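You operate a simulated robot arm through the tools that you are given. There is no shell and no other tool.

You run a simulated robot arm. Do the job below in one go: nothing can be reset, and whatever is moved stays where it is left.

## Task
Pile some things up. At the end: the white lidded box from the desk top by the window is on the desk top by the long bench, with the beige tall block from there on top of it and the white thread cone on top of that; the orange spool cap from the desk top by the window is on the desk top by the long bench; whatever was shut is shut again. Leave all else as you found it, and nothing knocked over.
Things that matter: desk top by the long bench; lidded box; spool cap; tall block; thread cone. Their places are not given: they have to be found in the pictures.

It is judged by the outcome, as a careful person would: the job done as asked, and still so three seconds after it is handed in. It fails if anything else is knocked over, pushed out of place, dropped, spilled or broken. A push-on lid holds only when it is set on centred and level and pressed home; a screw cap is set on level and turned clockwise until tight.

## Robot
A 6-joint arm with a two-finger parallel gripper, fixed in place. Base frame: the origin is on the floor under the middle of its stand, x ahead of it, y to its left, z up; the work surface is at about z = 0.72. Readings come in m, rad, newtons and seconds.
With the tool pointing down near the work surface it reaches from about 0.26 to 0.66 m from the base axis. Its first joint turns from -1.152 to 1.152 rad. Payload 2.9 kg.
Tool frame: the origin (TCP) lies between the finger pads and is the grasp point; the fingertips stand 0.03 m ahead of it; z points along the fingers, y is the line along which they close. The gripper opens to 0.11 m. The fingers are 0.02 m wide and 0.01 m thick; the gripper's body (0.048 by 0.112 m) begins 0.055 m behind the TCP.
Orientation is told as [roll, pitch, yaw] about the base's x, y, z axes, in that order, counted from this pose: with the fingers straight down and closing along the base's y, the tool's x points along the base's -x, its y along +y and its z along -z.

## Interface
- The arm moves only by the tool move_arm. Its argument "motion" is a list of rows, each a list of 7 numbers: the shift along the tool's x, y, z in mm, then the turn, a rotation vector about the tool's x, y, z in rad, then the gripper command, from -1 (fully open) to 1 (shut), values between in proportion. In form: [[tx, ty, tz, ax, ay, az, gripper], ...]. A call has 1 to 20 rows; each row shifts and turns the commanded pose from where the row before left it, along the tool's axes as they then stand. A row lasts 0.2 s, in which the tool goes at most 0.05 m and 0.15 rad; a call with a longer step from one row to the next is refused whole, and so is a gripper value outside its range. Where a pose cannot be reached the arm comes as near as it can. A force on the tool above 40 N (or 10 N above the force at the start of the call, whichever is more), or a blocked arm, ends the call early, and 0.2 s more pass. The fingers move at their own pace (about 0.108 m/s each) and stop on an object; they squeeze with about 33 N. The grip force told is the motor's: it shows also when the fingers shut on nothing. Time passes only in rows, and 0.2 s behind the last, so rows that do not move let the fingers close. The reply holds the time, the measured pose of the TCP, the force on the tool along the base axes, the opening and the grip force, in the units named above and with some noise, with the torque about the TCP (base axes, N m) and any sound that the robot's microphone picked up.
- Cameras (640 x 400 px; columns grow to the right, rows downward): "scene" is fixed at [0.0816, 0.4693, 1.3531]; the picture's right is [-0.48, -0.88, 0.00], its down [-0.74, 0.40, -0.54] and it looks along [0.47, -0.26, -0.84] (base axes); focal length 233 px, centre (320, 200). "wrist" rides on the gripper at [0.072, 0.017, -0.103] in the tool frame; the picture's right is [-0.23, 0.97, 0.00], its down [-0.76, -0.18, -0.62] and it looks along [-0.61, -0.14, 0.78] (tool axes); focal length 222 px, centre (320, 200).
- capture(camera): a new picture of that camera. No time passes.
- locate(camera, pixels): for up to 12 pixels [column, row] of the newest picture of that camera ("zoom" is the newest enlarged one), the place [x, y, z] in the base frame of the surface seen there, good to about 0.002 m. No time passes.
- enlarge(camera, box): a new picture of the part [left, top, right, bottom] of that camera's present view, enlarged. No time passes.
- job_done(): hands the job in; it is judged then, once.

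Open the gripper and draw the arm clear of the work before you hand the job in, unless the task says otherwise.

The tools are called after "Call:" by a JSON object that holds its "method" and its "body". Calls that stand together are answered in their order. move_arm: Moves the arm, as the interface text tells. Its arguments: {"type":"object","properties":{"motion":{"type":"array"}},"required":["motion"]} The other tools are called the same way: capture (camera) takes a picture; locate (camera, pixels) gives the place of the surface under pixels of a picture; enlarge (camera, box) takes an enlarged picture of a part of a camera's view; job_done () hands the job in.

At the start:

```text
clock: 0.0
eef_pos: [0.3486, -0.0966, 1.0355]
tcp_rot: [0.002, 0.001, 0.001]
ft_force: [-1.0, -0.4, -0.3]
wrist_torque: [-0.01, -0.01, -0.01]
width: 0.11
grip_force: 0.0
```

scene: 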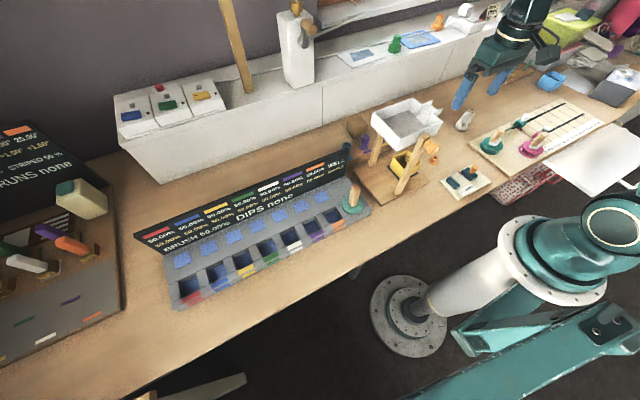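
wrist: 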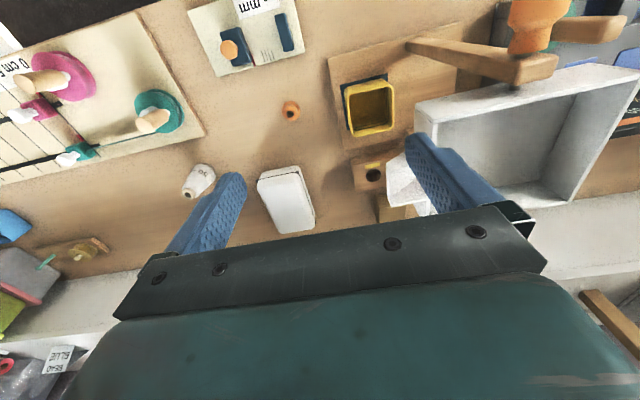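

The first pictures show a crowded bench; the wrist view shows a white lidded thing near (287,200), a white cone near (198,180) and an orange cap near (290,110). I enlarge parts of both views to identify things.

Call:
{"method": "enlarge", "body": {"camera": "scene", "box": [340, 60, 640, 240]}}

Call:
{"method": "enlarge", "body": {"camera": "wrist", "box": [160, 60, 480, 260]}}

Call:
{"method": "enlarge", "body": {"camera": "scene", "box": [200, 0, 520, 200]}}

Call:
{"method": "enlarge", "body": {"camera": "scene", "box": [0, 100, 320, 350]}}

```text
2.13 times, centred on (490, 150) of scene
```

zoom: 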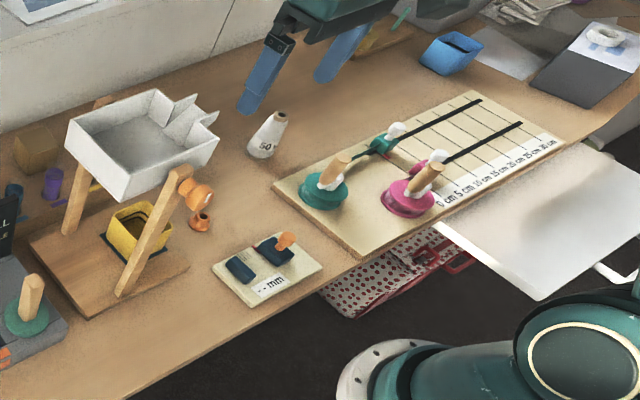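

```text
2.00 times, centred on (320, 160) of wrist
```

zoom: 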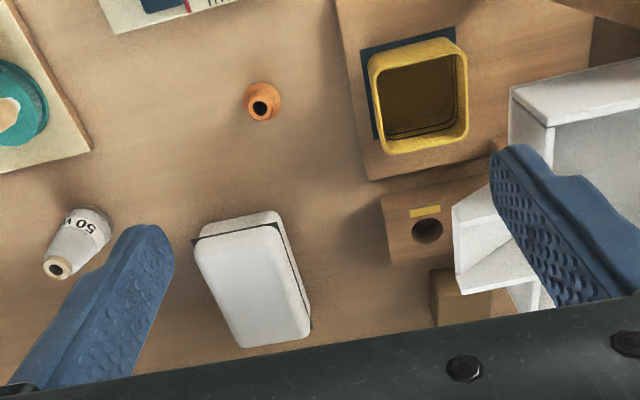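

```text
2.00 times, centred on (360, 100) of scene
```

zoom: 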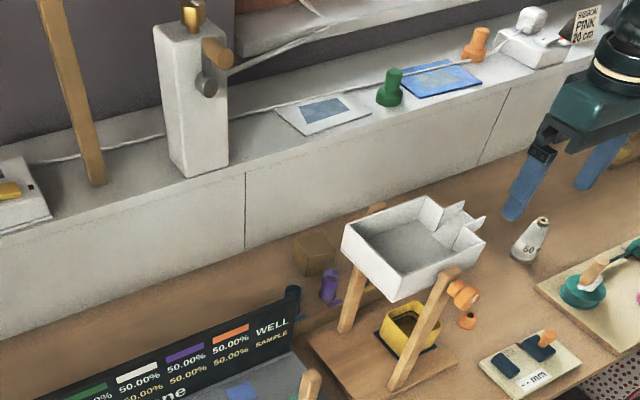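

```text
1.60 times, centred on (160, 225) of scene
```

zoom: 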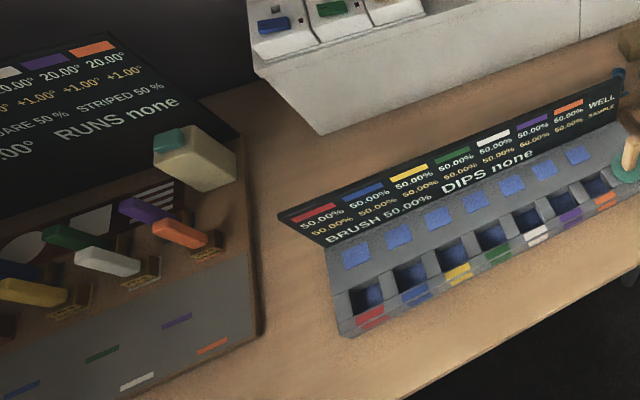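

The wrist view has a white box with a lid line at about (287,200), the cone at (198,180), and an orange thing with a hole at (290,110). I measure these and others to learn their places.

Call:
{"method": "capture", "body": {"camera": "wrist"}}

Call:
{"method": "locate", "body": {"camera": "wrist", "pixels": [[280, 178], [287, 205], [290, 228], [198, 180], [290, 108], [370, 108], [373, 175], [300, 150], [520, 120], [90, 75], [245, 35], [395, 205]]}}

Call:
{"method": "capture", "body": {"camera": "scene"}}

Call:
{"method": "locate", "body": {"camera": "scene", "pixels": [[405, 120], [430, 108], [464, 122], [433, 150], [433, 160], [358, 128], [366, 145], [405, 165], [80, 200], [392, 45], [437, 22], [465, 180]]}}

```text
taken
```

wrist: 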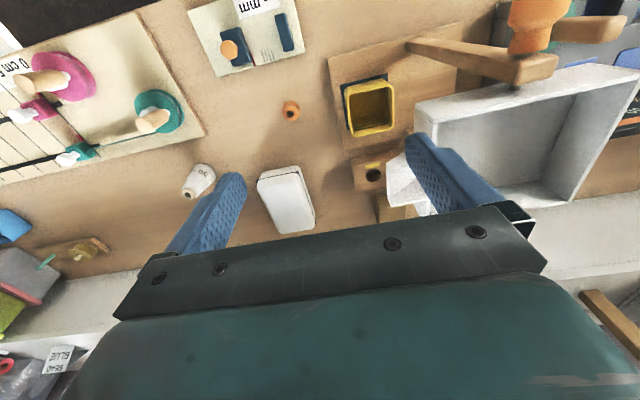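

```text
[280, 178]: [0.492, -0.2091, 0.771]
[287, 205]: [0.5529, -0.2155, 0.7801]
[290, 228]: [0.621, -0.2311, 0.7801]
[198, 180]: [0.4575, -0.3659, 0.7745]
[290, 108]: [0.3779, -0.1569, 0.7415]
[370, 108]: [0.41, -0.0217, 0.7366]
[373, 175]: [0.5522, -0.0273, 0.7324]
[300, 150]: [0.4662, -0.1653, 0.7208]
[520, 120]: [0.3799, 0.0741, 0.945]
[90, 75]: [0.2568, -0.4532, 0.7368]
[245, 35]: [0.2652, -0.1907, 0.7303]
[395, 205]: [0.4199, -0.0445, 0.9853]
```

```text
taken
```

scene: 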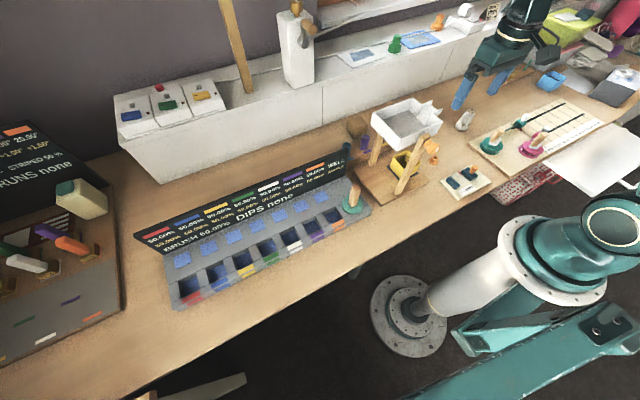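

```text
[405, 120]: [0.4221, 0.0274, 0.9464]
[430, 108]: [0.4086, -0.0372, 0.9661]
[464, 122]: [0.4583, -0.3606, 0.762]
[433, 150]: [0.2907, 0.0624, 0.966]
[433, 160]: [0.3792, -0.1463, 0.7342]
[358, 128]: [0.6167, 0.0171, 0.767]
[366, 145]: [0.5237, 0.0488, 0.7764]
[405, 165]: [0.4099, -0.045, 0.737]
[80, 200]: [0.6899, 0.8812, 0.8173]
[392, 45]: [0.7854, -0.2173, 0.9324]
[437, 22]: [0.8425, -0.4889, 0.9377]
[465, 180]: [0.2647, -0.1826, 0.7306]
```

The box sits at about x 0.5–0.62, y −0.22 (hidden from the scene camera by the raised tray), the orange cap at (0.378,−0.157), the cone at (0.458,−0.366). I still need to find the beige tall block and which desk part is which, so I enlarge more of the scene.

Call:
{"method": "enlarge", "body": {"camera": "scene", "box": [480, 0, 640, 100]}}

Call:
{"method": "enlarge", "body": {"camera": "scene", "box": [330, 80, 490, 220]}}

Call:
{"method": "enlarge", "body": {"camera": "scene", "box": [0, 100, 160, 200]}}

Call:
{"method": "enlarge", "body": {"camera": "wrist", "box": [0, 180, 160, 400]}}

Call:
{"method": "enlarge", "body": {"camera": "wrist", "box": [320, 120, 480, 220]}}

```text
4.00 times, centred on (560, 50) of scene
```

zoom: 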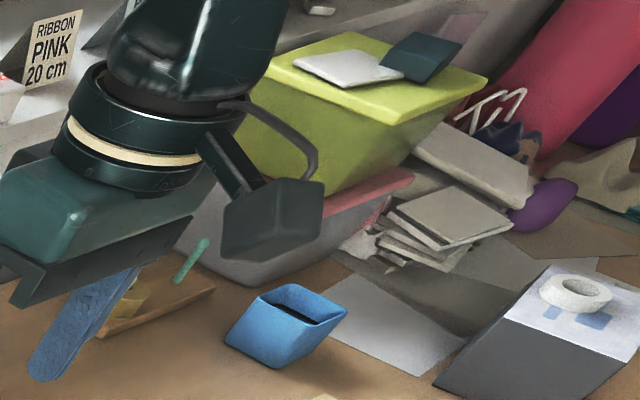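

```text
2.86 times, centred on (410, 150) of scene
```

zoom: 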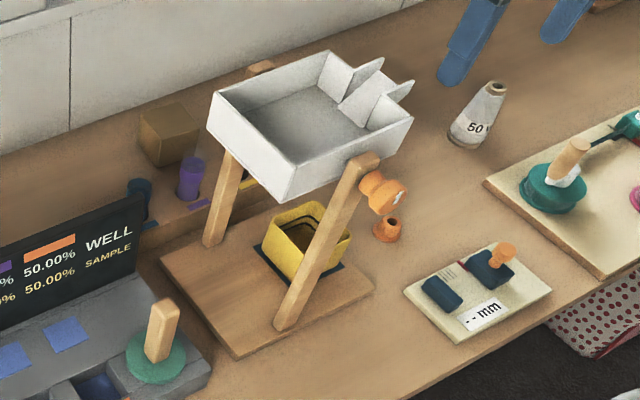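

```text
4.00 times, centred on (80, 150) of scene
```

zoom: 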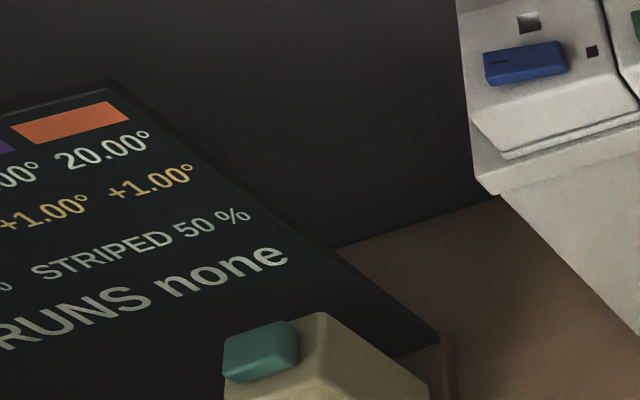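

```text
1.82 times, centred on (80, 290) of wrist
```

zoom: 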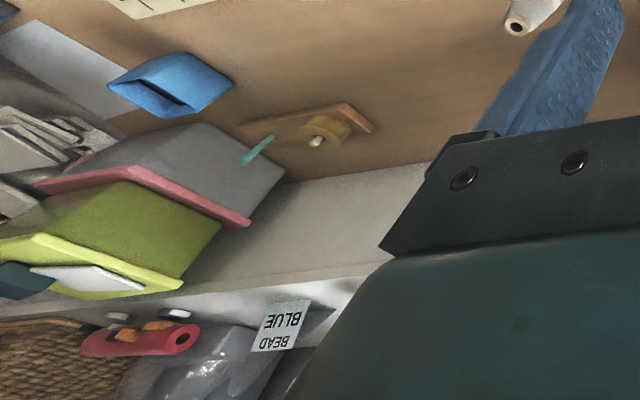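

```text
4.00 times, centred on (400, 170) of wrist
```

zoom: 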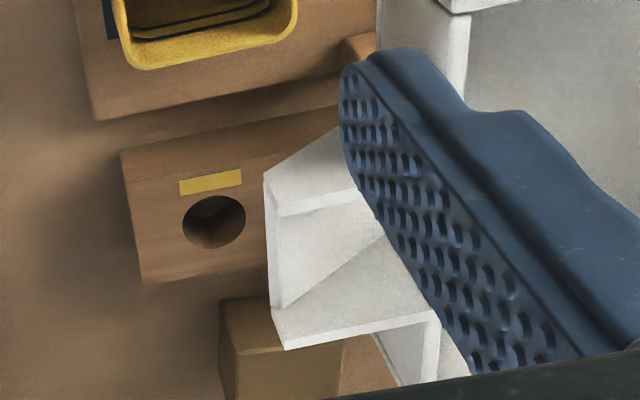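

The brown/beige block near scene (358,128) is a candidate for the tall block, but I need better views and need to identify window and long bench. I raise the arm and tip the camera forward to look around.

Call:
{"method": "move_arm", "body": {"motion": [[0, 0, -40, 0, 0, 0, -1], [0, 0, -40, 0, 0, 0, -1], [0, 0, 0, 0, -0.14, 0, -1], [0, 0, 0, 0, -0.14, 0, -1], [0, 0, 0, 0, -0.14, 0, -1], [0, 0, 0, 0, -0.14, 0, -1]]}}

Call:
{"method": "capture", "body": {"camera": "wrist"}}

Call:
{"method": "capture", "body": {"camera": "scene"}}

```text
clock: 1.4
eef_pos: [0.347, -0.098, 1.1145]
tcp_rot: [0.002, -0.561, -0.002]
ft_force: [-0.4, 0.0, -0.2]
wrist_torque: [0.0, 0.0, -0.01]
width: 0.1102
grip_force: 0.1
```

```text
taken
```

wrist: 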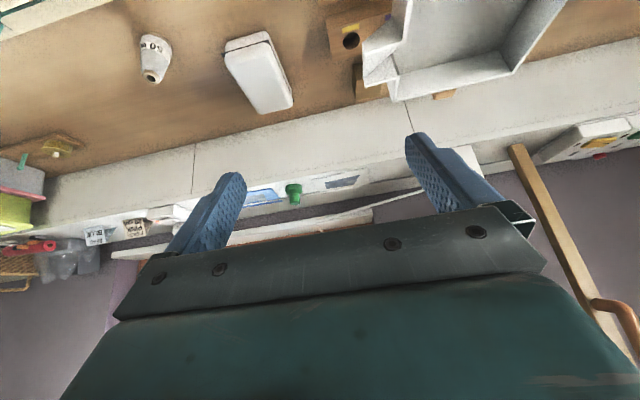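

```text
taken
```

scene: 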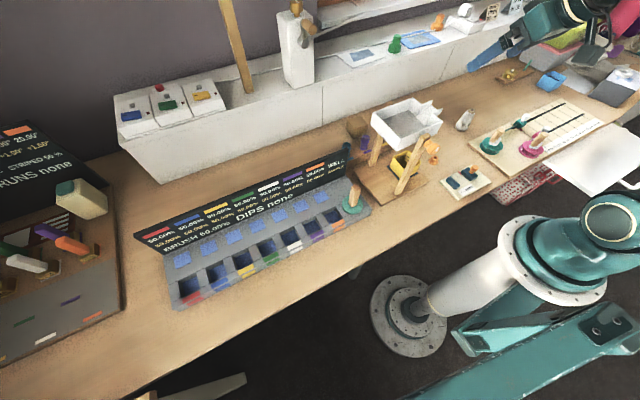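

The window frame appears above the white ledge at the far wall. I enlarge the lower left of the scene, where something grey stands near (200,388), and the top of the scene.

Call:
{"method": "enlarge", "body": {"camera": "scene", "box": [80, 280, 272, 400]}}

Call:
{"method": "enlarge", "body": {"camera": "scene", "box": [200, 0, 440, 150]}}

Call:
{"method": "enlarge", "body": {"camera": "scene", "box": [480, 0, 640, 100]}}

Call:
{"method": "enlarge", "body": {"camera": "wrist", "box": [80, 0, 480, 250]}}

```text
3.33 times, centred on (176, 340) of scene
```

zoom: 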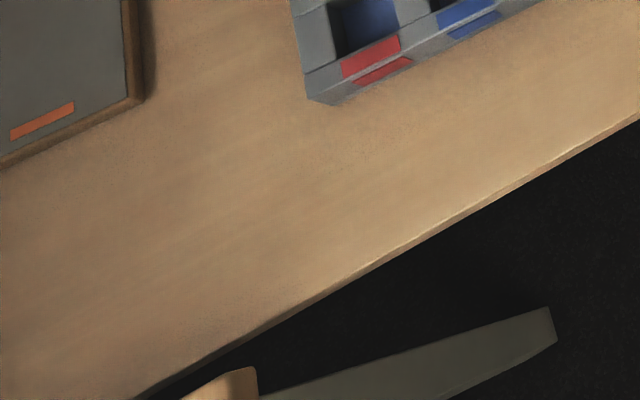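

```text
2.67 times, centred on (320, 75) of scene
```

zoom: 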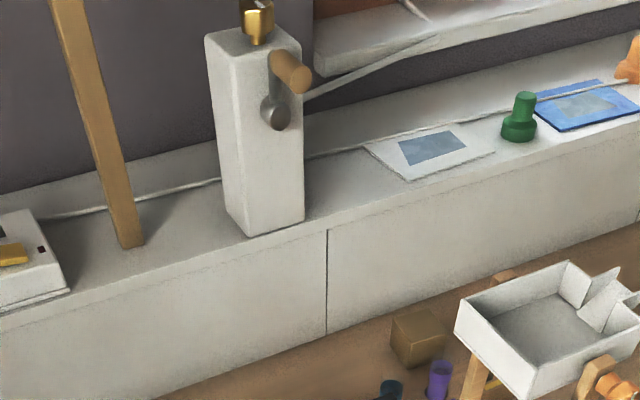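

```text
4.00 times, centred on (560, 50) of scene
```

zoom: 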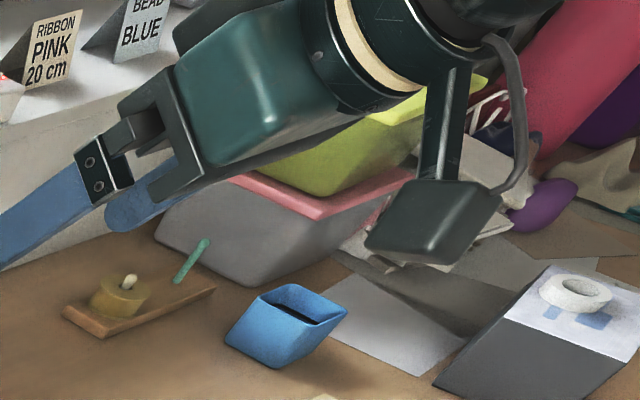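

```text
1.60 times, centred on (280, 125) of wrist
```

zoom: 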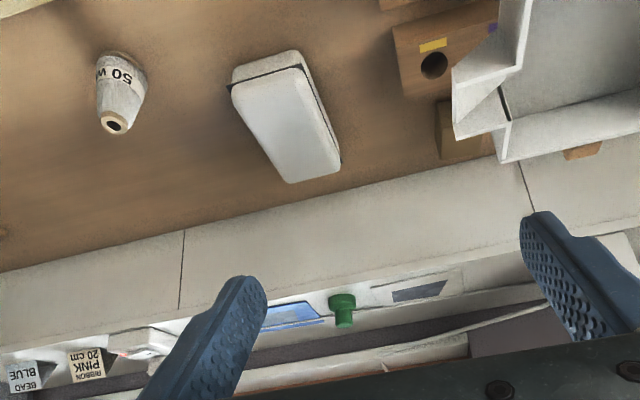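

The region under the tray still hides things. I level the tool and swing left at this safe height to look over the left half of the desk.

Call:
{"method": "move_arm", "body": {"motion": [[0, 0, 0, 0, 0.14, 0, -1], [0, 0, 0, 0, 0.14, 0, -1], [0, 0, 0, 0, 0.14, 0, -1], [0, 0, 0, 0, 0.14, 0, -1], [0, 40, 0, 0, 0, -0.1, -1], [0, 40, 0, 0, 0, -0.1, -1], [0, 40, 0, 0, 0, -0.1, -1], [0, 40, 0, 0, 0, -0.1, -1], [0, 40, 0, 0, 0, -0.1, -1], [0, 40, 0, 0, 0, -0.1, -1]]}}

Call:
{"method": "capture", "body": {"camera": "wrist"}}

Call:
{"method": "capture", "body": {"camera": "scene"}}

```text
clock: 3.6
eef_pos: [0.2892, 0.1295, 1.1147]
tcp_rot: [0.001, -0.003, 0.598]
ft_force: [-1.0, 0.3, -0.5]
wrist_torque: [-0.02, 0.03, 0.0]
width: 0.1101
grip_force: 0.0
```

```text
taken
```

wrist: 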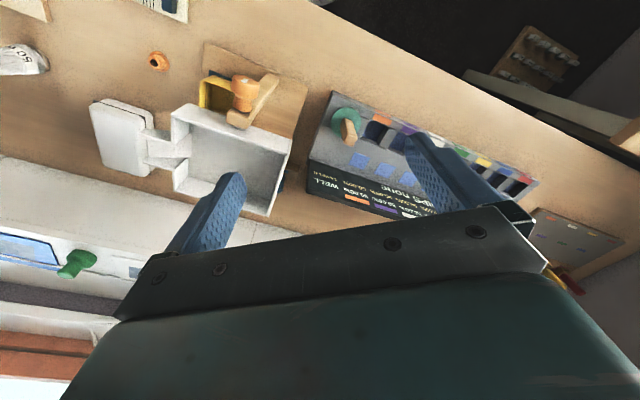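

```text
taken
```

scene: 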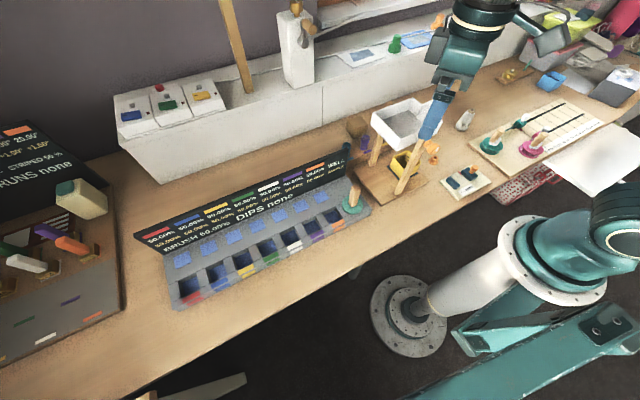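

A long pale beam/bench shows at the top right (560,110) of the wrist view, off the desk's near-left edge. I swing further left to see it.

Call:
{"method": "locate", "body": {"camera": "wrist", "pixels": [[560, 110], [620, 140], [540, 60], [460, 70], [350, 128], [560, 240], [250, 110], [120, 135], [15, 60], [20, 300]]}}

Call:
{"method": "move_arm", "body": {"motion": [[0, 40, 0, 0, 0, -0.1, -1], [0, 40, 0, 0, 0, -0.1, -1], [0, 40, 0, 0, 0, -0.1, -1], [0, 40, 0, 0, 0, -0.1, -1], [0, 0, 0, 0, -0.14, 0, -1], [0, 0, 0, 0, -0.14, 0, -1]]}}

Call:
{"method": "capture", "body": {"camera": "wrist"}}

```text
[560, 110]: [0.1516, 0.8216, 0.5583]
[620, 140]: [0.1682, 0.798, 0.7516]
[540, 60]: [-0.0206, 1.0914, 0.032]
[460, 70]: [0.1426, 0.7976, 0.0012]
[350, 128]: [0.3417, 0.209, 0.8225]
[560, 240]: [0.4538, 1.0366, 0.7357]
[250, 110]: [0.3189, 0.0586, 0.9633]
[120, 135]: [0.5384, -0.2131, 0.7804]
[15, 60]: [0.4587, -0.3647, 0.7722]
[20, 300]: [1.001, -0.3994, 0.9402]
```

```text
clock: 5.0
eef_pos: [0.1815, 0.2473, 1.1143]
tcp_rot: [0.0, -0.282, 0.997]
ft_force: [-1.0, -0.3, 0.2]
wrist_torque: [0.02, -0.02, 0.0]
width: 0.11
grip_force: 0.2
```

```text
taken
```

wrist: 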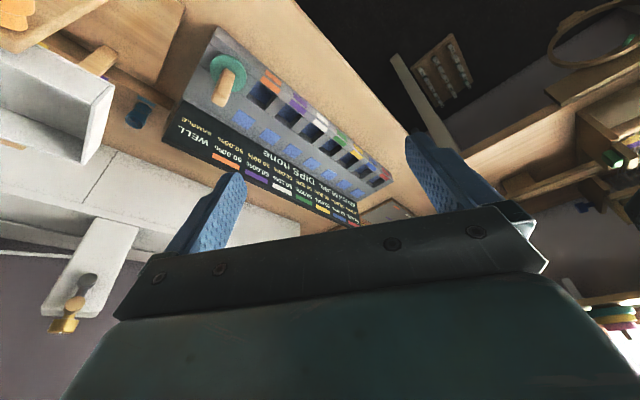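

More furniture shows to the left: a long wooden table around (540,130). I measure it and then keep turning to look for long bench and window on every side.

Call:
{"method": "locate", "body": {"camera": "wrist", "pixels": [[500, 140], [530, 190], [600, 160], [420, 100], [445, 75], [590, 60], [600, 310], [350, 70], [280, 30], [100, 150], [145, 112], [70, 55]]}}

Call:
{"method": "enlarge", "body": {"camera": "wrist", "box": [380, 0, 640, 200]}}

Call:
{"method": "enlarge", "body": {"camera": "wrist", "box": [0, 0, 260, 180]}}

```text
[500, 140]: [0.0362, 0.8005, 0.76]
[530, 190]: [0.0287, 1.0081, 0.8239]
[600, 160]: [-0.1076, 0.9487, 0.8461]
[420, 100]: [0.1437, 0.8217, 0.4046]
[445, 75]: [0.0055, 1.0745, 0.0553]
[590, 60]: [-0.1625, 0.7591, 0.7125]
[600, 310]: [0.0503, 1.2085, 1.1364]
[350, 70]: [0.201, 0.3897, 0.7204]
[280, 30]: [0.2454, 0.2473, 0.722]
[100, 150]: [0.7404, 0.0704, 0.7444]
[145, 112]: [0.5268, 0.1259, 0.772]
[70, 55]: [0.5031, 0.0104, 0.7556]
```

```text
2.00 times, centred on (510, 100) of wrist
```

zoom: 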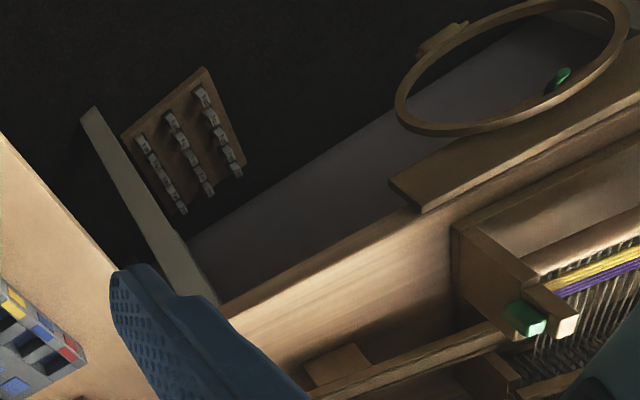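

```text
2.22 times, centred on (130, 90) of wrist
```

zoom: 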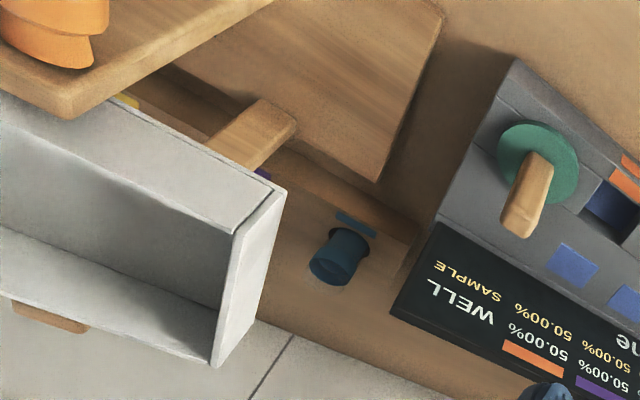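

On the left there's another table with a loom from y≈0.8. Now I level the tool and swing to the right side to look there.

Call:
{"method": "move_arm", "body": {"motion": [[0, 0, 0, 0, 0.14, 0, -1], [0, 0, 0, 0, 0.14, 0, -1], [0, -40, 0, 0, 0, 0.1, -1], [0, -40, 0, 0, 0, 0.1, -1], [0, -40, 0, 0, 0, 0.1, -1], [0, -40, 0, 0, 0, 0.1, -1], [0, -40, 0, 0, 0, 0.1, -1], [0, -40, 0, 0, 0, 0.1, -1], [0, -40, 0, 0, 0, 0.1, -1], [0, -40, 0, 0, 0, 0.1, -1], [0, -40, 0, 0, 0, 0.1, -1], [0, -40, 0, 0, 0, 0.1, -1], [0, -40, 0, 0, 0, 0.1, -1], [0, -40, 0, 0, 0, 0.1, -1], [0, -40, 0, 0, 0, 0.1, -1], [0, -40, 0, 0, 0, 0.1, -1]]}}

Call:
{"method": "capture", "body": {"camera": "wrist"}}

Call:
{"method": "capture", "body": {"camera": "scene"}}

```text
clock: 8.4
eef_pos: [0.358, -0.2366, 1.1149]
tcp_rot: [0.001, 0.0, -0.401]
ft_force: [0.4, 0.2, -1.1]
wrist_torque: [-0.01, 0.01, 0.01]
width: 0.1101
grip_force: 0.1
```

```text
taken
```

wrist: 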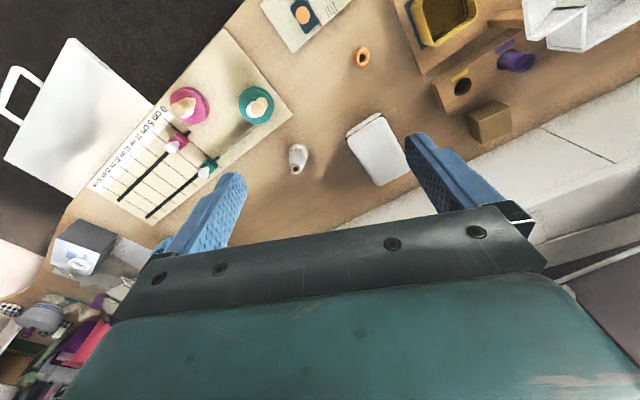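

```text
taken
```

scene: 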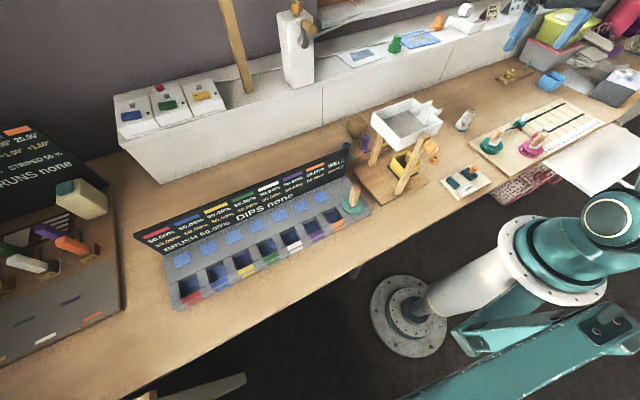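

The block shows at (488,120) and the box at (378,148). I enlarge these and measure.

Call:
{"method": "enlarge", "body": {"camera": "wrist", "box": [260, 20, 580, 220]}}

Call:
{"method": "enlarge", "body": {"camera": "wrist", "box": [0, 30, 260, 330]}}

Call:
{"method": "locate", "body": {"camera": "wrist", "pixels": [[487, 115], [478, 110], [500, 105], [492, 135], [475, 125], [508, 128], [362, 120], [382, 115], [404, 172], [380, 185], [350, 135], [362, 53]]}}

```text
2.00 times, centred on (420, 120) of wrist
```

zoom: 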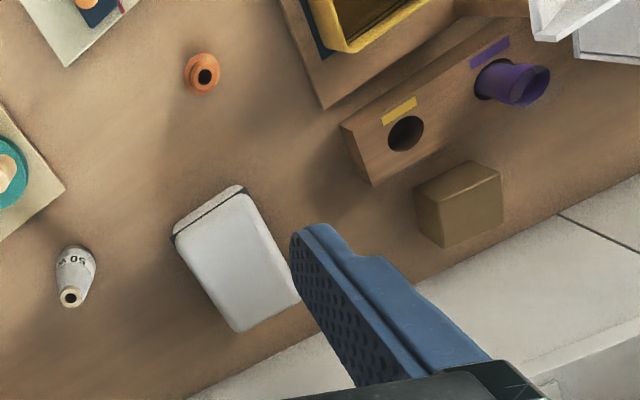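

```text
1.33 times, centred on (130, 180) of wrist
```

zoom: 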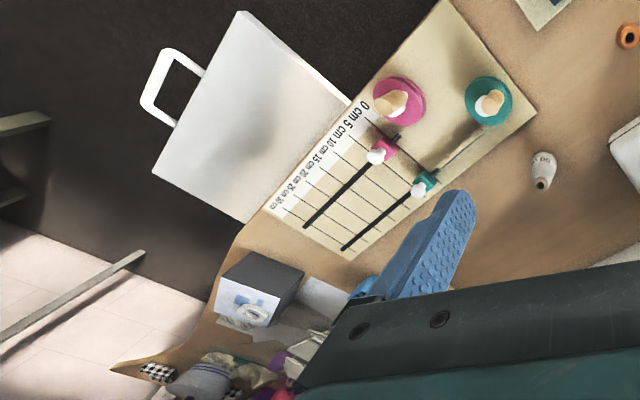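

```text
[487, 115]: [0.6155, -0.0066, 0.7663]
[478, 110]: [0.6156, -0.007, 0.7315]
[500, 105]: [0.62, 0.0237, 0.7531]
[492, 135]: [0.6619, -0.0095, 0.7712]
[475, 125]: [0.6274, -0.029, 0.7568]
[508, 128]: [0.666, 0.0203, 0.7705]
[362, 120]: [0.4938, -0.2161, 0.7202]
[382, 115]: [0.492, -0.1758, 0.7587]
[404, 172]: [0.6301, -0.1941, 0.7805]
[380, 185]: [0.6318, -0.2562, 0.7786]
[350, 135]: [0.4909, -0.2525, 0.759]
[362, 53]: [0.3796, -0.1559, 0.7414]
```

The block at (0.64,0.0) is brown and roughly a cube, so I'm not yet sure it's the "beige tall block". I swing further right to look at the rest of the room.

Call:
{"method": "move_arm", "body": {"motion": [[0, -40, 0, 0, 0, 0.1, -1], [0, -40, 0, 0, 0, 0.1, -1], [0, -40, 0, 0, 0, 0.1, -1], [0, -40, 0, 0, 0, 0.1, -1], [0, -40, 0, 0, 0, 0.1, -1], [0, -20, 0, 0, 0, 0.1, -1], [0, 0, 0, 0, -0.14, 0, -1], [0, 0, 0, 0, -0.14, 0, -1]]}}

Call:
{"method": "capture", "body": {"camera": "wrist"}}

```text
clock: 10.2
eef_pos: [0.2313, -0.4126, 1.1147]
tcp_rot: [0.001, -0.28, -1.002]
ft_force: [0.4, 0.1, 0.6]
wrist_torque: [0.01, 0.03, 0.03]
width: 0.1098
grip_force: 0.0
```

```text
taken
```

wrist: 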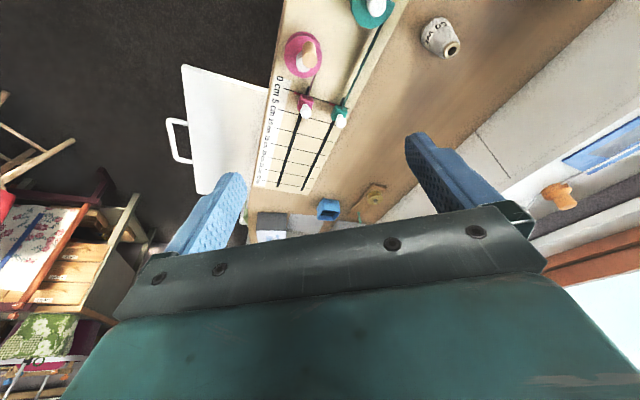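

The window opens above the white ledge at the far wall. I enlarge the scene heavily on the block at (358,128) and look for any other tall beige block around the rack.

Call:
{"method": "enlarge", "body": {"camera": "scene", "box": [330, 100, 394, 160]}}

Call:
{"method": "enlarge", "body": {"camera": "scene", "box": [380, 90, 480, 190]}}

Call:
{"method": "enlarge", "body": {"camera": "scene", "box": [440, 0, 640, 120]}}

Call:
{"method": "enlarge", "body": {"camera": "wrist", "box": [0, 60, 200, 320]}}

```text
6.67 times, centred on (362, 130) of scene
```

zoom: 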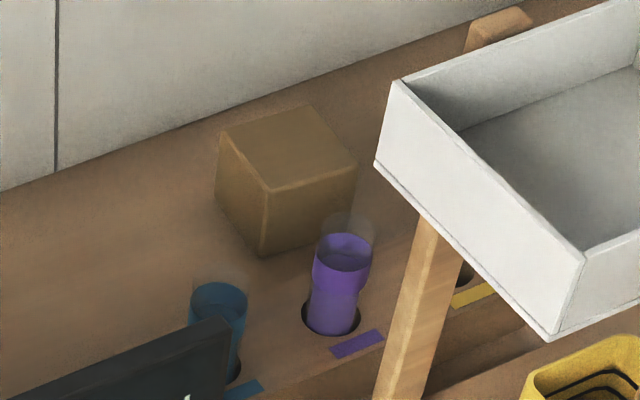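

```text
4.00 times, centred on (430, 140) of scene
```

zoom: 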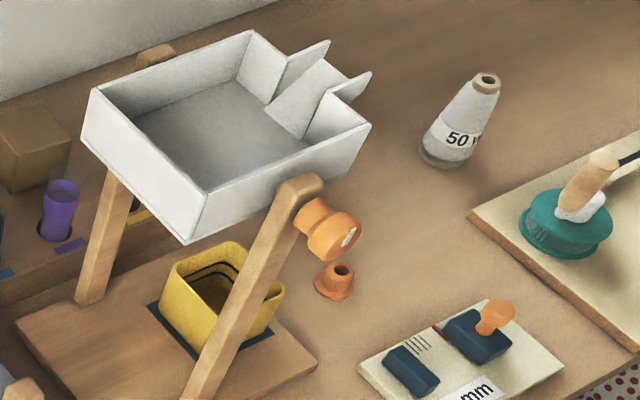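

```text
3.20 times, centred on (540, 60) of scene
```

zoom: 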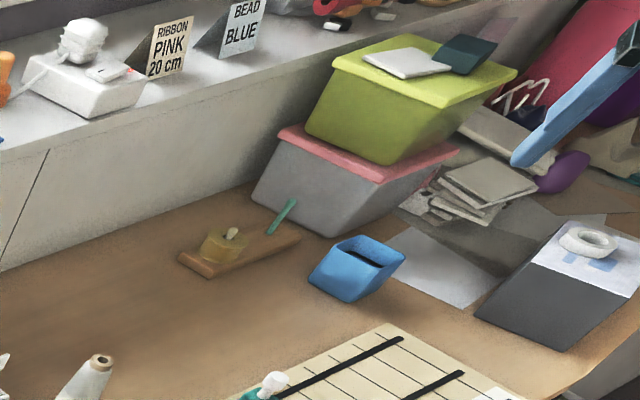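

```text
1.54 times, centred on (100, 190) of wrist
```

zoom: 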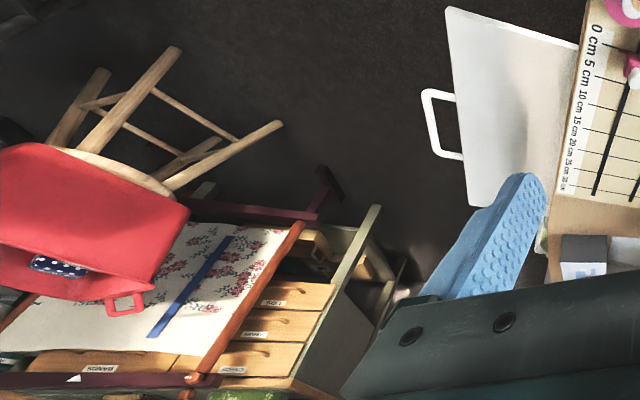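

The near items don't show an obviously beige tall block apart from the brown one. I enlarge the far right part of the desk in the wrist view and measure the small things there.

Call:
{"method": "enlarge", "body": {"camera": "wrist", "box": [230, 90, 430, 240]}}

Call:
{"method": "locate", "body": {"camera": "wrist", "pixels": [[372, 190], [330, 208], [272, 220], [225, 130], [440, 38], [560, 195], [600, 290], [100, 270], [20, 220], [350, 100]]}}

```text
2.67 times, centred on (330, 165) of wrist
```

zoom: 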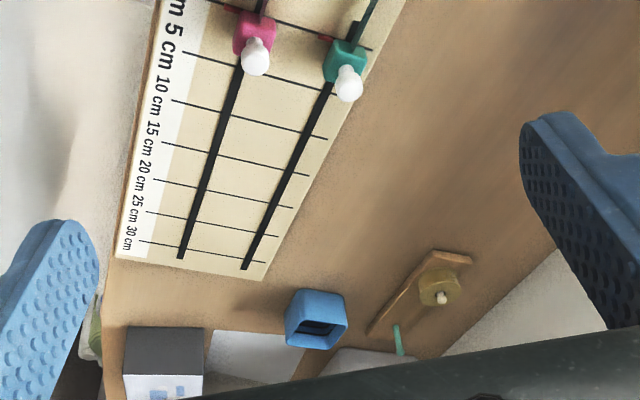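

```text
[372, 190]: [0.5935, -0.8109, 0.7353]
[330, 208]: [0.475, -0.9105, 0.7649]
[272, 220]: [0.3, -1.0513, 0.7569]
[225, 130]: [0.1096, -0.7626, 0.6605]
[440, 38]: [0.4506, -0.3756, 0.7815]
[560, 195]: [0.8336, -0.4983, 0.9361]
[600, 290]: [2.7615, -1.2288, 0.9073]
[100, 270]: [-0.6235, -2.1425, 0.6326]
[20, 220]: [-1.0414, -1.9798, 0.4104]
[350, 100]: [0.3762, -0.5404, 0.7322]
```

The window is above the ledge at the far wall (rays through it go to x≈2.8). Now I swing to the left with the tool pitched well forward to see the room on the left near the horizon.

Call:
{"method": "move_arm", "body": {"motion": [[0, 0, 0, 0, 0.14, 0, -1], [0, 0, 0, 0, 0.14, 0, -1], [0, 44, 0, 0, 0, -0.142, -1], [0, 44, 0, 0, 0, -0.142, -1], [0, 44, 0, 0, 0, -0.142, -1], [0, 44, 0, 0, 0, -0.142, -1], [0, 44, 0, 0, 0, -0.142, -1], [0, 44, 0, 0, 0, -0.142, -1], [0, 44, 0, 0, 0, -0.142, -1], [0, 44, 0, 0, 0, -0.142, -1], [0, 44, 0, 0, 0, -0.142, -1], [0, 44, 0, 0, 0, -0.142, -1], [0, 44, 0, 0, 0, -0.142, -1], [0, 44, 0, 0, 0, -0.142, -1], [0, 44, 0, 0, 0, -0.142, -1], [0, 44, 0, 0, 0, -0.142, -1]]}}

Call:
{"method": "capture", "body": {"camera": "wrist"}}

```text
clock: 13.6
eef_pos: [0.2709, 0.1065, 1.1147]
tcp_rot: [0.0, -0.003, 0.989]
ft_force: [0.1, 0.4, -0.7]
wrist_torque: [-0.02, 0.01, -0.02]
width: 0.11
grip_force: 0.1
```

```text
taken
```

wrist: 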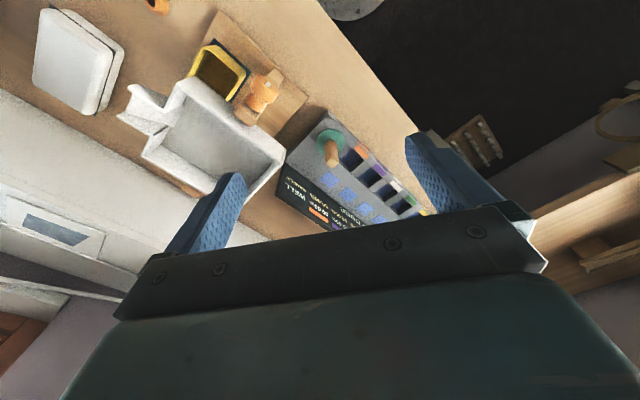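

I now pitch the tool forward to look toward the left horizon, and enlarge the box which shows its +y side near (105,65).

Call:
{"method": "enlarge", "body": {"camera": "wrist", "box": [20, 0, 180, 120]}}

Call:
{"method": "move_arm", "body": {"motion": [[0, 30, 0, 0, 0, 0, -1], [0, 30, 0, 0, 0, 0, -1], [0, 0, 0, 0, -0.14, 0, -1], [0, 0, 0, 0, -0.14, 0, -1], [0, 0, 0, 0, -0.14, 0, -1], [0, 0, 0, 0, -0.14, 0, -1], [0, 0, 0, 0, -0.14, 0, -1], [0, 0, 0, 0, -0.14, 0, -1]]}}

Call:
{"method": "capture", "body": {"camera": "wrist"}}

Call:
{"method": "capture", "body": {"camera": "scene"}}

```text
3.33 times, centred on (100, 60) of wrist
```

zoom: 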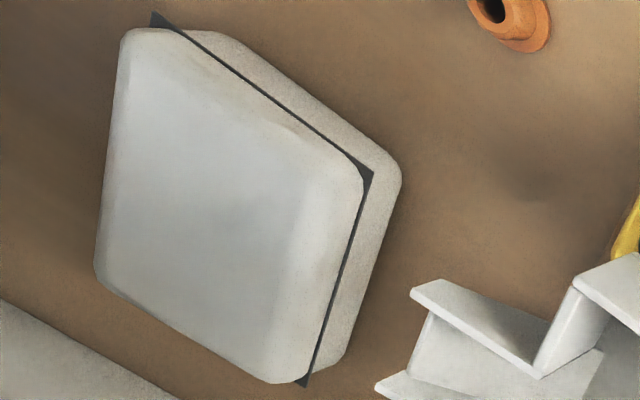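

```text
clock: 15.4
eef_pos: [0.2343, 0.1404, 1.1364]
tcp_rot: [0.001, -0.843, 0.988]
ft_force: [0.2, -0.7, 0.2]
wrist_torque: [0.05, 0.01, -0.01]
width: 0.11
grip_force: 0.0
out of reach, approached as far as the arm can: row 8
```

```text
taken
```

wrist: 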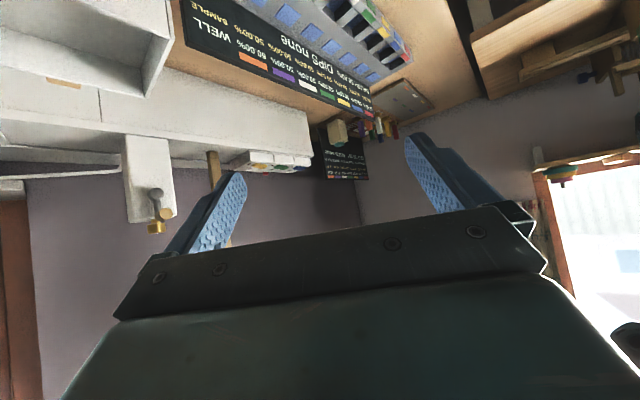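

```text
taken
```

scene: 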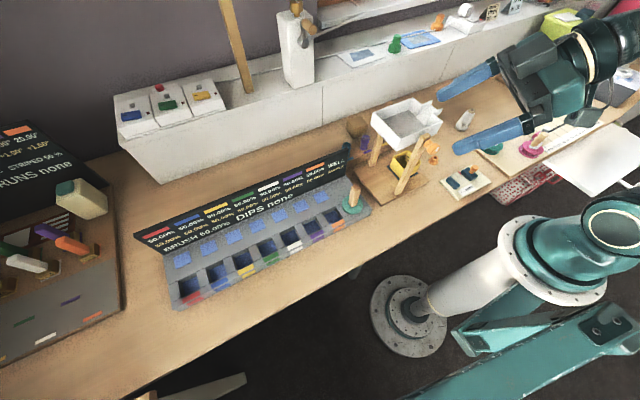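

There is a second window on the left wall and a long table with a loom under it, while the far wall has its own window over the ledge. To judge the brown block's colour and size, I level the tool and move above the tray (staying at z≈1.1) for a close look at it.

Call:
{"method": "move_arm", "body": {"motion": [[0, 0, 0, 0, 0.14, 0, -1], [0, 0, 0, 0, 0.14, 0, -1], [0, 0, 0, 0, 0.14, 0, -1], [0, 0, 0, 0, 0.14, 0, -1], [0, 0, 0, 0, 0.14, 0, -1], [0, 0, 0, 0, 0.14, 0, -1], [0, 0, 0, 0, 0, 0.1414, -1], [0, 0, 0, 0, 0, 0.1414, -1], [0, 0, 0, 0, 0, 0.1414, -1], [0, 0, 0, 0, 0, 0.1414, -1], [0, 0, 0, 0, 0, 0.1414, -1], [0, 0, 0, 0, 0, 0.1414, -1], [0, 0, 0, 0, 0, 0.1414, -1], [-45, -20, 0, 0, 0, 0, -1], [-45, -20, 0, 0, 0, 0, -1], [-45, -20, 0, 0, 0, 0, -1], [-45, -20, 0, 0, 0, 0, -1]]}}

Call:
{"method": "capture", "body": {"camera": "wrist"}}

```text
clock: 19.0
eef_pos: [0.4168, 0.0611, 1.1355]
tcp_rot: [0.002, 0.002, 0.001]
ft_force: [0.1, -1.4, 0.1]
wrist_torque: [0.03, 0.0, -0.01]
width: 0.11
grip_force: 0.1
```

```text
taken
```

wrist: 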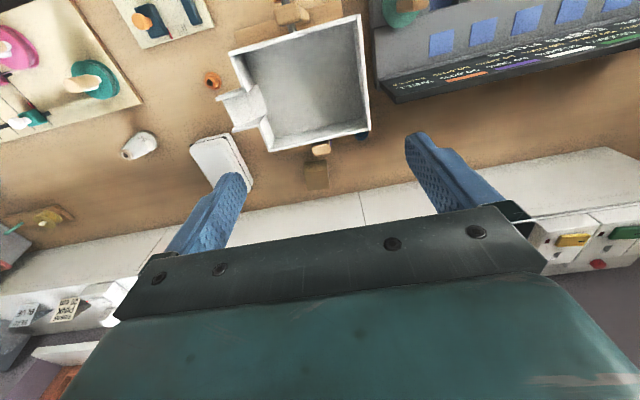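

The area behind the dark panel (400–620, 110–170) is empty. I enlarge the block at (316,175) and measure its corners.

Call:
{"method": "enlarge", "body": {"camera": "wrist", "box": [260, 120, 380, 220]}}

Call:
{"method": "locate", "body": {"camera": "zoom", "pixels": [[250, 230], [350, 215], [345, 280], [255, 300], [300, 260], [250, 170], [340, 150], [300, 190], [200, 330], [400, 330], [420, 200]]}}

Call:
{"method": "enlarge", "body": {"camera": "wrist", "box": [360, 60, 640, 220]}}

```text
4.00 times, centred on (320, 170) of wrist
```

zoom: 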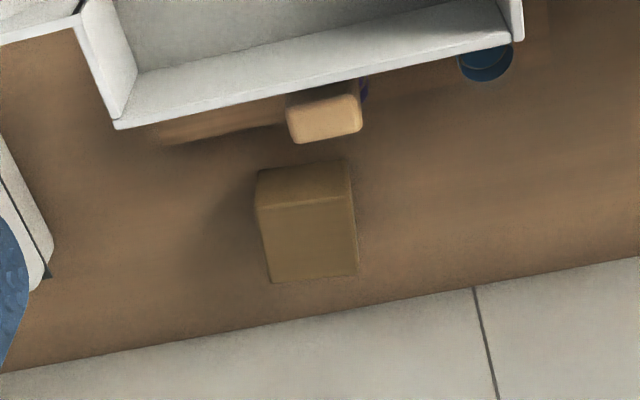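

```text
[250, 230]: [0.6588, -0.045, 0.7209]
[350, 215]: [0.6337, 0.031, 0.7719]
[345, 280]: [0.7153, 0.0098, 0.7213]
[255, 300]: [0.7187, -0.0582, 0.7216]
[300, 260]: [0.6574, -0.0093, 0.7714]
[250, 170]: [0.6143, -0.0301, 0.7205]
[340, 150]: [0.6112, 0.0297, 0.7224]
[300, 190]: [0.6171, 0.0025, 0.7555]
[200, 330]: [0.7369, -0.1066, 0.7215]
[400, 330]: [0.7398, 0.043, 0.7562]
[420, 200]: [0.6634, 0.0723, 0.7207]
```

```text
2.29 times, centred on (500, 140) of wrist
```

zoom: 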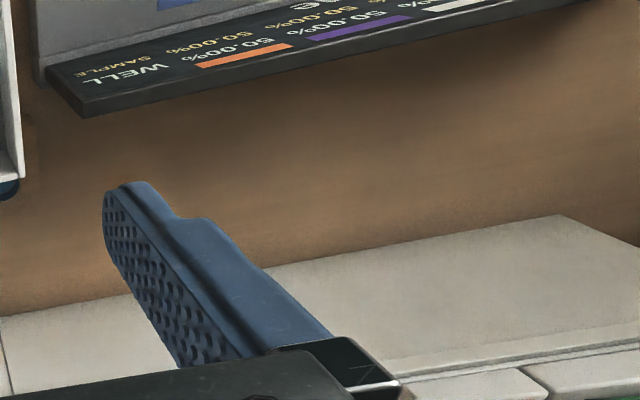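

The block is about 5 cm in each direction, tan/olive, at (0.645, 0.0) with top z≈0.771. To see what "long bench" might be, I turn the wrist half a turn to look back behind the robot from here.

Call:
{"method": "move_arm", "body": {"motion": [[0, 0, 0, 0, 0, 0.15, -1], [0, 0, 0, 0, 0, 0.15, -1], [0, 0, 0, 0, 0, 0.15, -1], [0, 0, 0, 0, 0, 0.15, -1], [0, 0, 0, 0, 0, 0.15, -1], [0, 0, 0, 0, 0, 0.15, -1], [0, 0, 0, 0, 0, 0.15, -1], [0, 0, 0, 0, 0, 0.15, -1], [0, 0, 0, 0, 0, 0.15, -1], [0, 0, 0, 0, 0, 0.15, -1], [0, 0, 0, 0, 0, 0.15, -1], [0, 0, 0, 0, 0, 0.15, -1], [0, 0, 0, 0, 0, 0.15, -1], [0, 0, 0, 0, 0, 0.15, -1]]}}

Call:
{"method": "capture", "body": {"camera": "wrist"}}

```text
clock: 22.0
eef_pos: [0.414, 0.0624, 1.1346]
tcp_rot: [-0.001, 0.002, -2.103]
ft_force: [0.5, -0.5, 0.5]
wrist_torque: [-0.02, 0.02, 0.0]
width: 0.1098
grip_force: 0.1
```

```text
taken
```

wrist: 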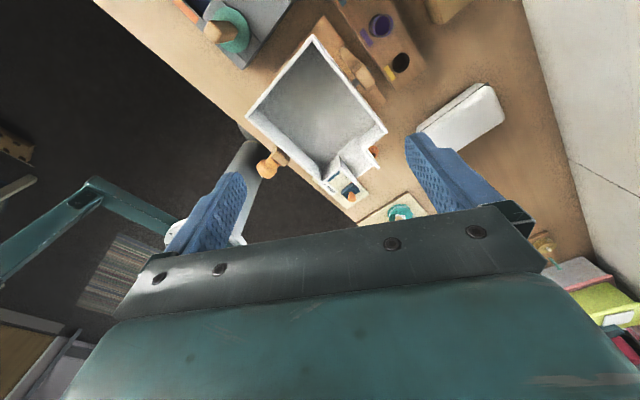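

The view now faces the right-rear of the room. I pitch it outward to see what stands there.

Call:
{"method": "move_arm", "body": {"motion": [[0, 0, 0, 0, -0.14, 0, -1], [0, 0, 0, 0, -0.14, 0, -1], [0, 0, 0, 0, -0.14, 0, -1], [0, 0, 0, 0, -0.14, 0, -1]]}}

Call:
{"method": "capture", "body": {"camera": "wrist"}}

```text
clock: 23.0
eef_pos: [0.3856, 0.0455, 1.0875]
tcp_rot: [0.002, -0.556, -2.101]
ft_force: [-0.1, 0.1, 0.0]
wrist_torque: [0.01, -0.01, -0.01]
width: 0.1101
grip_force: 0.1
out of reach, approached as far as the arm can: row 3, 4
```

```text
taken
```

wrist: 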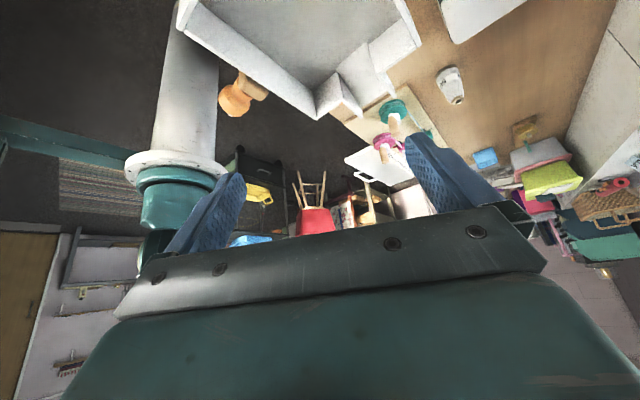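

Behind the robot there are only stools, shelves and a door; the long wooden table with the loom on the left is the only long bench besides the white ledge. I level the tool, turn it back, and go left to inspect the free desk strip there.

Call:
{"method": "move_arm", "body": {"motion": [[0, 0, -20, 0, 0.14, 0, -1], [0, 0, -10, 0, 0.14, 0, -1], [0, 0, 0, 0, 0.14, 0, -1], [0, 0, 0, 0, 0.14, 0, -1], [0, 0, 0, 0, 0, -0.15, -1], [0, 0, 0, 0, 0, -0.15, -1], [0, 0, 0, 0, 0, -0.15, -1], [0, 0, 0, 0, 0, -0.15, -1], [0, 0, 0, 0, 0, -0.15, -1], [0, 0, 0, 0, 0, -0.15, -1], [0, 0, 0, 0, 0, -0.15, -1], [0, 0, 0, 0, 0, -0.15, -1], [0, 0, 0, 0, 0, -0.15, -1], [0, 0, 0, 0, 0, -0.15, -1], [0, 0, 0, 0, 0, -0.15, -1], [0, 0, 0, 0, 0, -0.15, -1], [0, 0, 0, 0, 0, -0.15, -1], [0, 0, 0, 0, 0, -0.15, -1]]}}

Call:
{"method": "capture", "body": {"camera": "scene"}}

Call:
{"method": "locate", "body": {"camera": "scene", "pixels": [[200, 300], [280, 262], [350, 225], [180, 311], [220, 340], [300, 300], [365, 255], [150, 330], [250, 345], [200, 380], [300, 275], [325, 255]]}}

```text
clock: 26.8
eef_pos: [0.3937, 0.0572, 1.1135]
tcp_rot: [0.003, 0.0, 0.001]
ft_force: [0.4, 0.0, 1.2]
wrist_torque: [0.01, 0.03, 0.0]
width: 0.11
grip_force: 0.0
```

```text
taken
```

scene: 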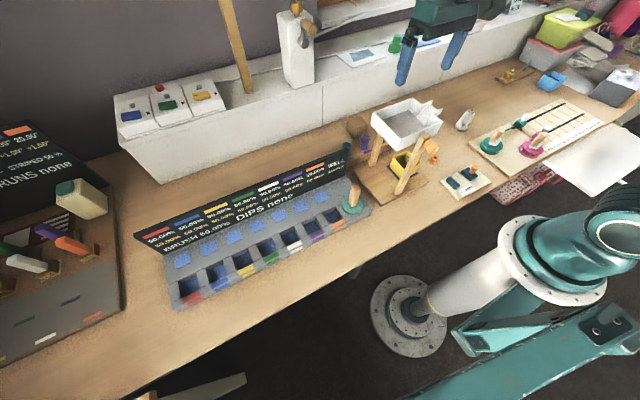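

```text
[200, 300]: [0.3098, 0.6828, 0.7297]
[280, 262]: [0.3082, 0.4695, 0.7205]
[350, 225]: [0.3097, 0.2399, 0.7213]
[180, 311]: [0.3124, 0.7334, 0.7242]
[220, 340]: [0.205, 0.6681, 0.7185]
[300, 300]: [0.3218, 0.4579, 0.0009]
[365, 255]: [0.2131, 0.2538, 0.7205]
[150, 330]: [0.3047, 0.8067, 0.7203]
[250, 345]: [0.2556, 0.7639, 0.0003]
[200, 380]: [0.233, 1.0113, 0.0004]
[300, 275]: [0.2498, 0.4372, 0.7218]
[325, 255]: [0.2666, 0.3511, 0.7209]
```

The strip in front of the DIPS board is free: x≈0.20–0.31, y≈0.2–0.75. I go left once more and look at the long table from closer, to be sure which thing is the long bench.

Call:
{"method": "move_arm", "body": {"motion": [[30, 0, 0, 0, 0, -0.14, -1], [30, 40, 0, 0, 0, -0.14, -1], [0, 40, 0, 0, 0, -0.14, -1], [0, 40, 0, 0, 0, -0.14, -1], [0, 40, 0, 0, 0, -0.14, -1], [0, 40, 0, 0, 0, -0.14, -1], [0, 40, 0, 0, 0, -0.14, -1], [0, 30, 0, 0, 0, -0.14, -1], [0, 0, 0, 0, -0.14, -0.14, -1], [0, 0, 0, 0, -0.14, -0.14, -1], [0, 0, 0, 0, -0.14, 0, -1]]}}

Call:
{"method": "capture", "body": {"camera": "wrist"}}

Call:
{"method": "capture", "body": {"camera": "scene"}}

```text
refused: row 9 steps farther than a row can; nothing moved
```

```text
taken
```

wrist: 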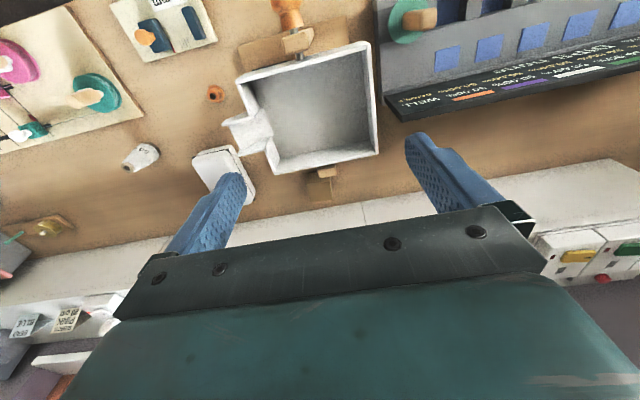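

```text
taken
```

scene: 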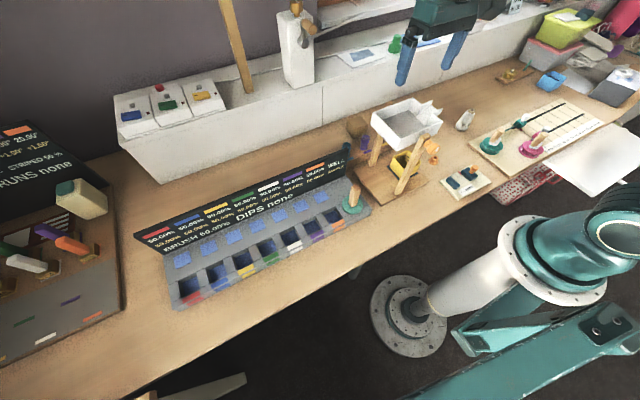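

The call was refused because two turns combined exceeded the row limit; nothing moved. I split the turn and pitch rows and resend.

Call:
{"method": "move_arm", "body": {"motion": [[30, 0, 0, 0, 0, -0.14, -1], [30, 35, 0, 0, 0, -0.14, -1], [0, 40, 0, 0, 0, -0.14, -1], [0, 40, 0, 0, 0, -0.14, -1], [0, 40, 0, 0, 0, -0.14, -1], [0, 40, 0, 0, 0, -0.14, -1], [0, 40, 0, 0, 0, -0.14, -1], [0, 30, 0, 0, 0, -0.14, -1], [0, 0, 0, 0, 0, -0.14, -1], [0, 0, 0, 0, 0, -0.14, -1], [0, 0, 0, 0, -0.14, 0, -1], [0, 0, 0, 0, -0.14, 0, -1], [0, 0, 0, 0, -0.14, 0, -1]]}}

Call:
{"method": "capture", "body": {"camera": "wrist"}}

Call:
{"method": "capture", "body": {"camera": "scene"}}

```text
clock: 29.6
eef_pos: [0.2008, 0.2712, 1.1143]
tcp_rot: [-0.001, -0.423, 1.397]
ft_force: [0.8, 0.1, -0.6]
wrist_torque: [-0.02, -0.03, 0.01]
width: 0.11
grip_force: 0.0
```

```text
taken
```

wrist: 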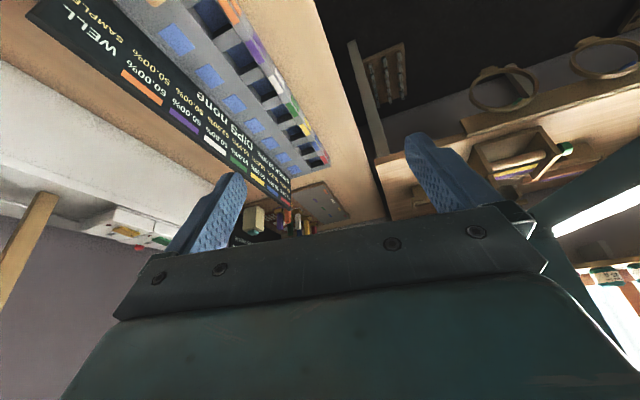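

```text
taken
```

scene: 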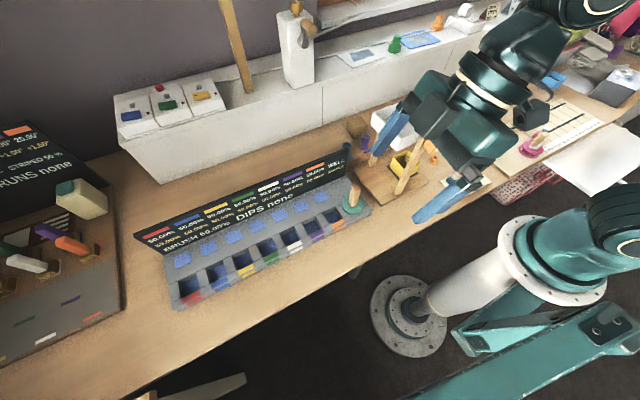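

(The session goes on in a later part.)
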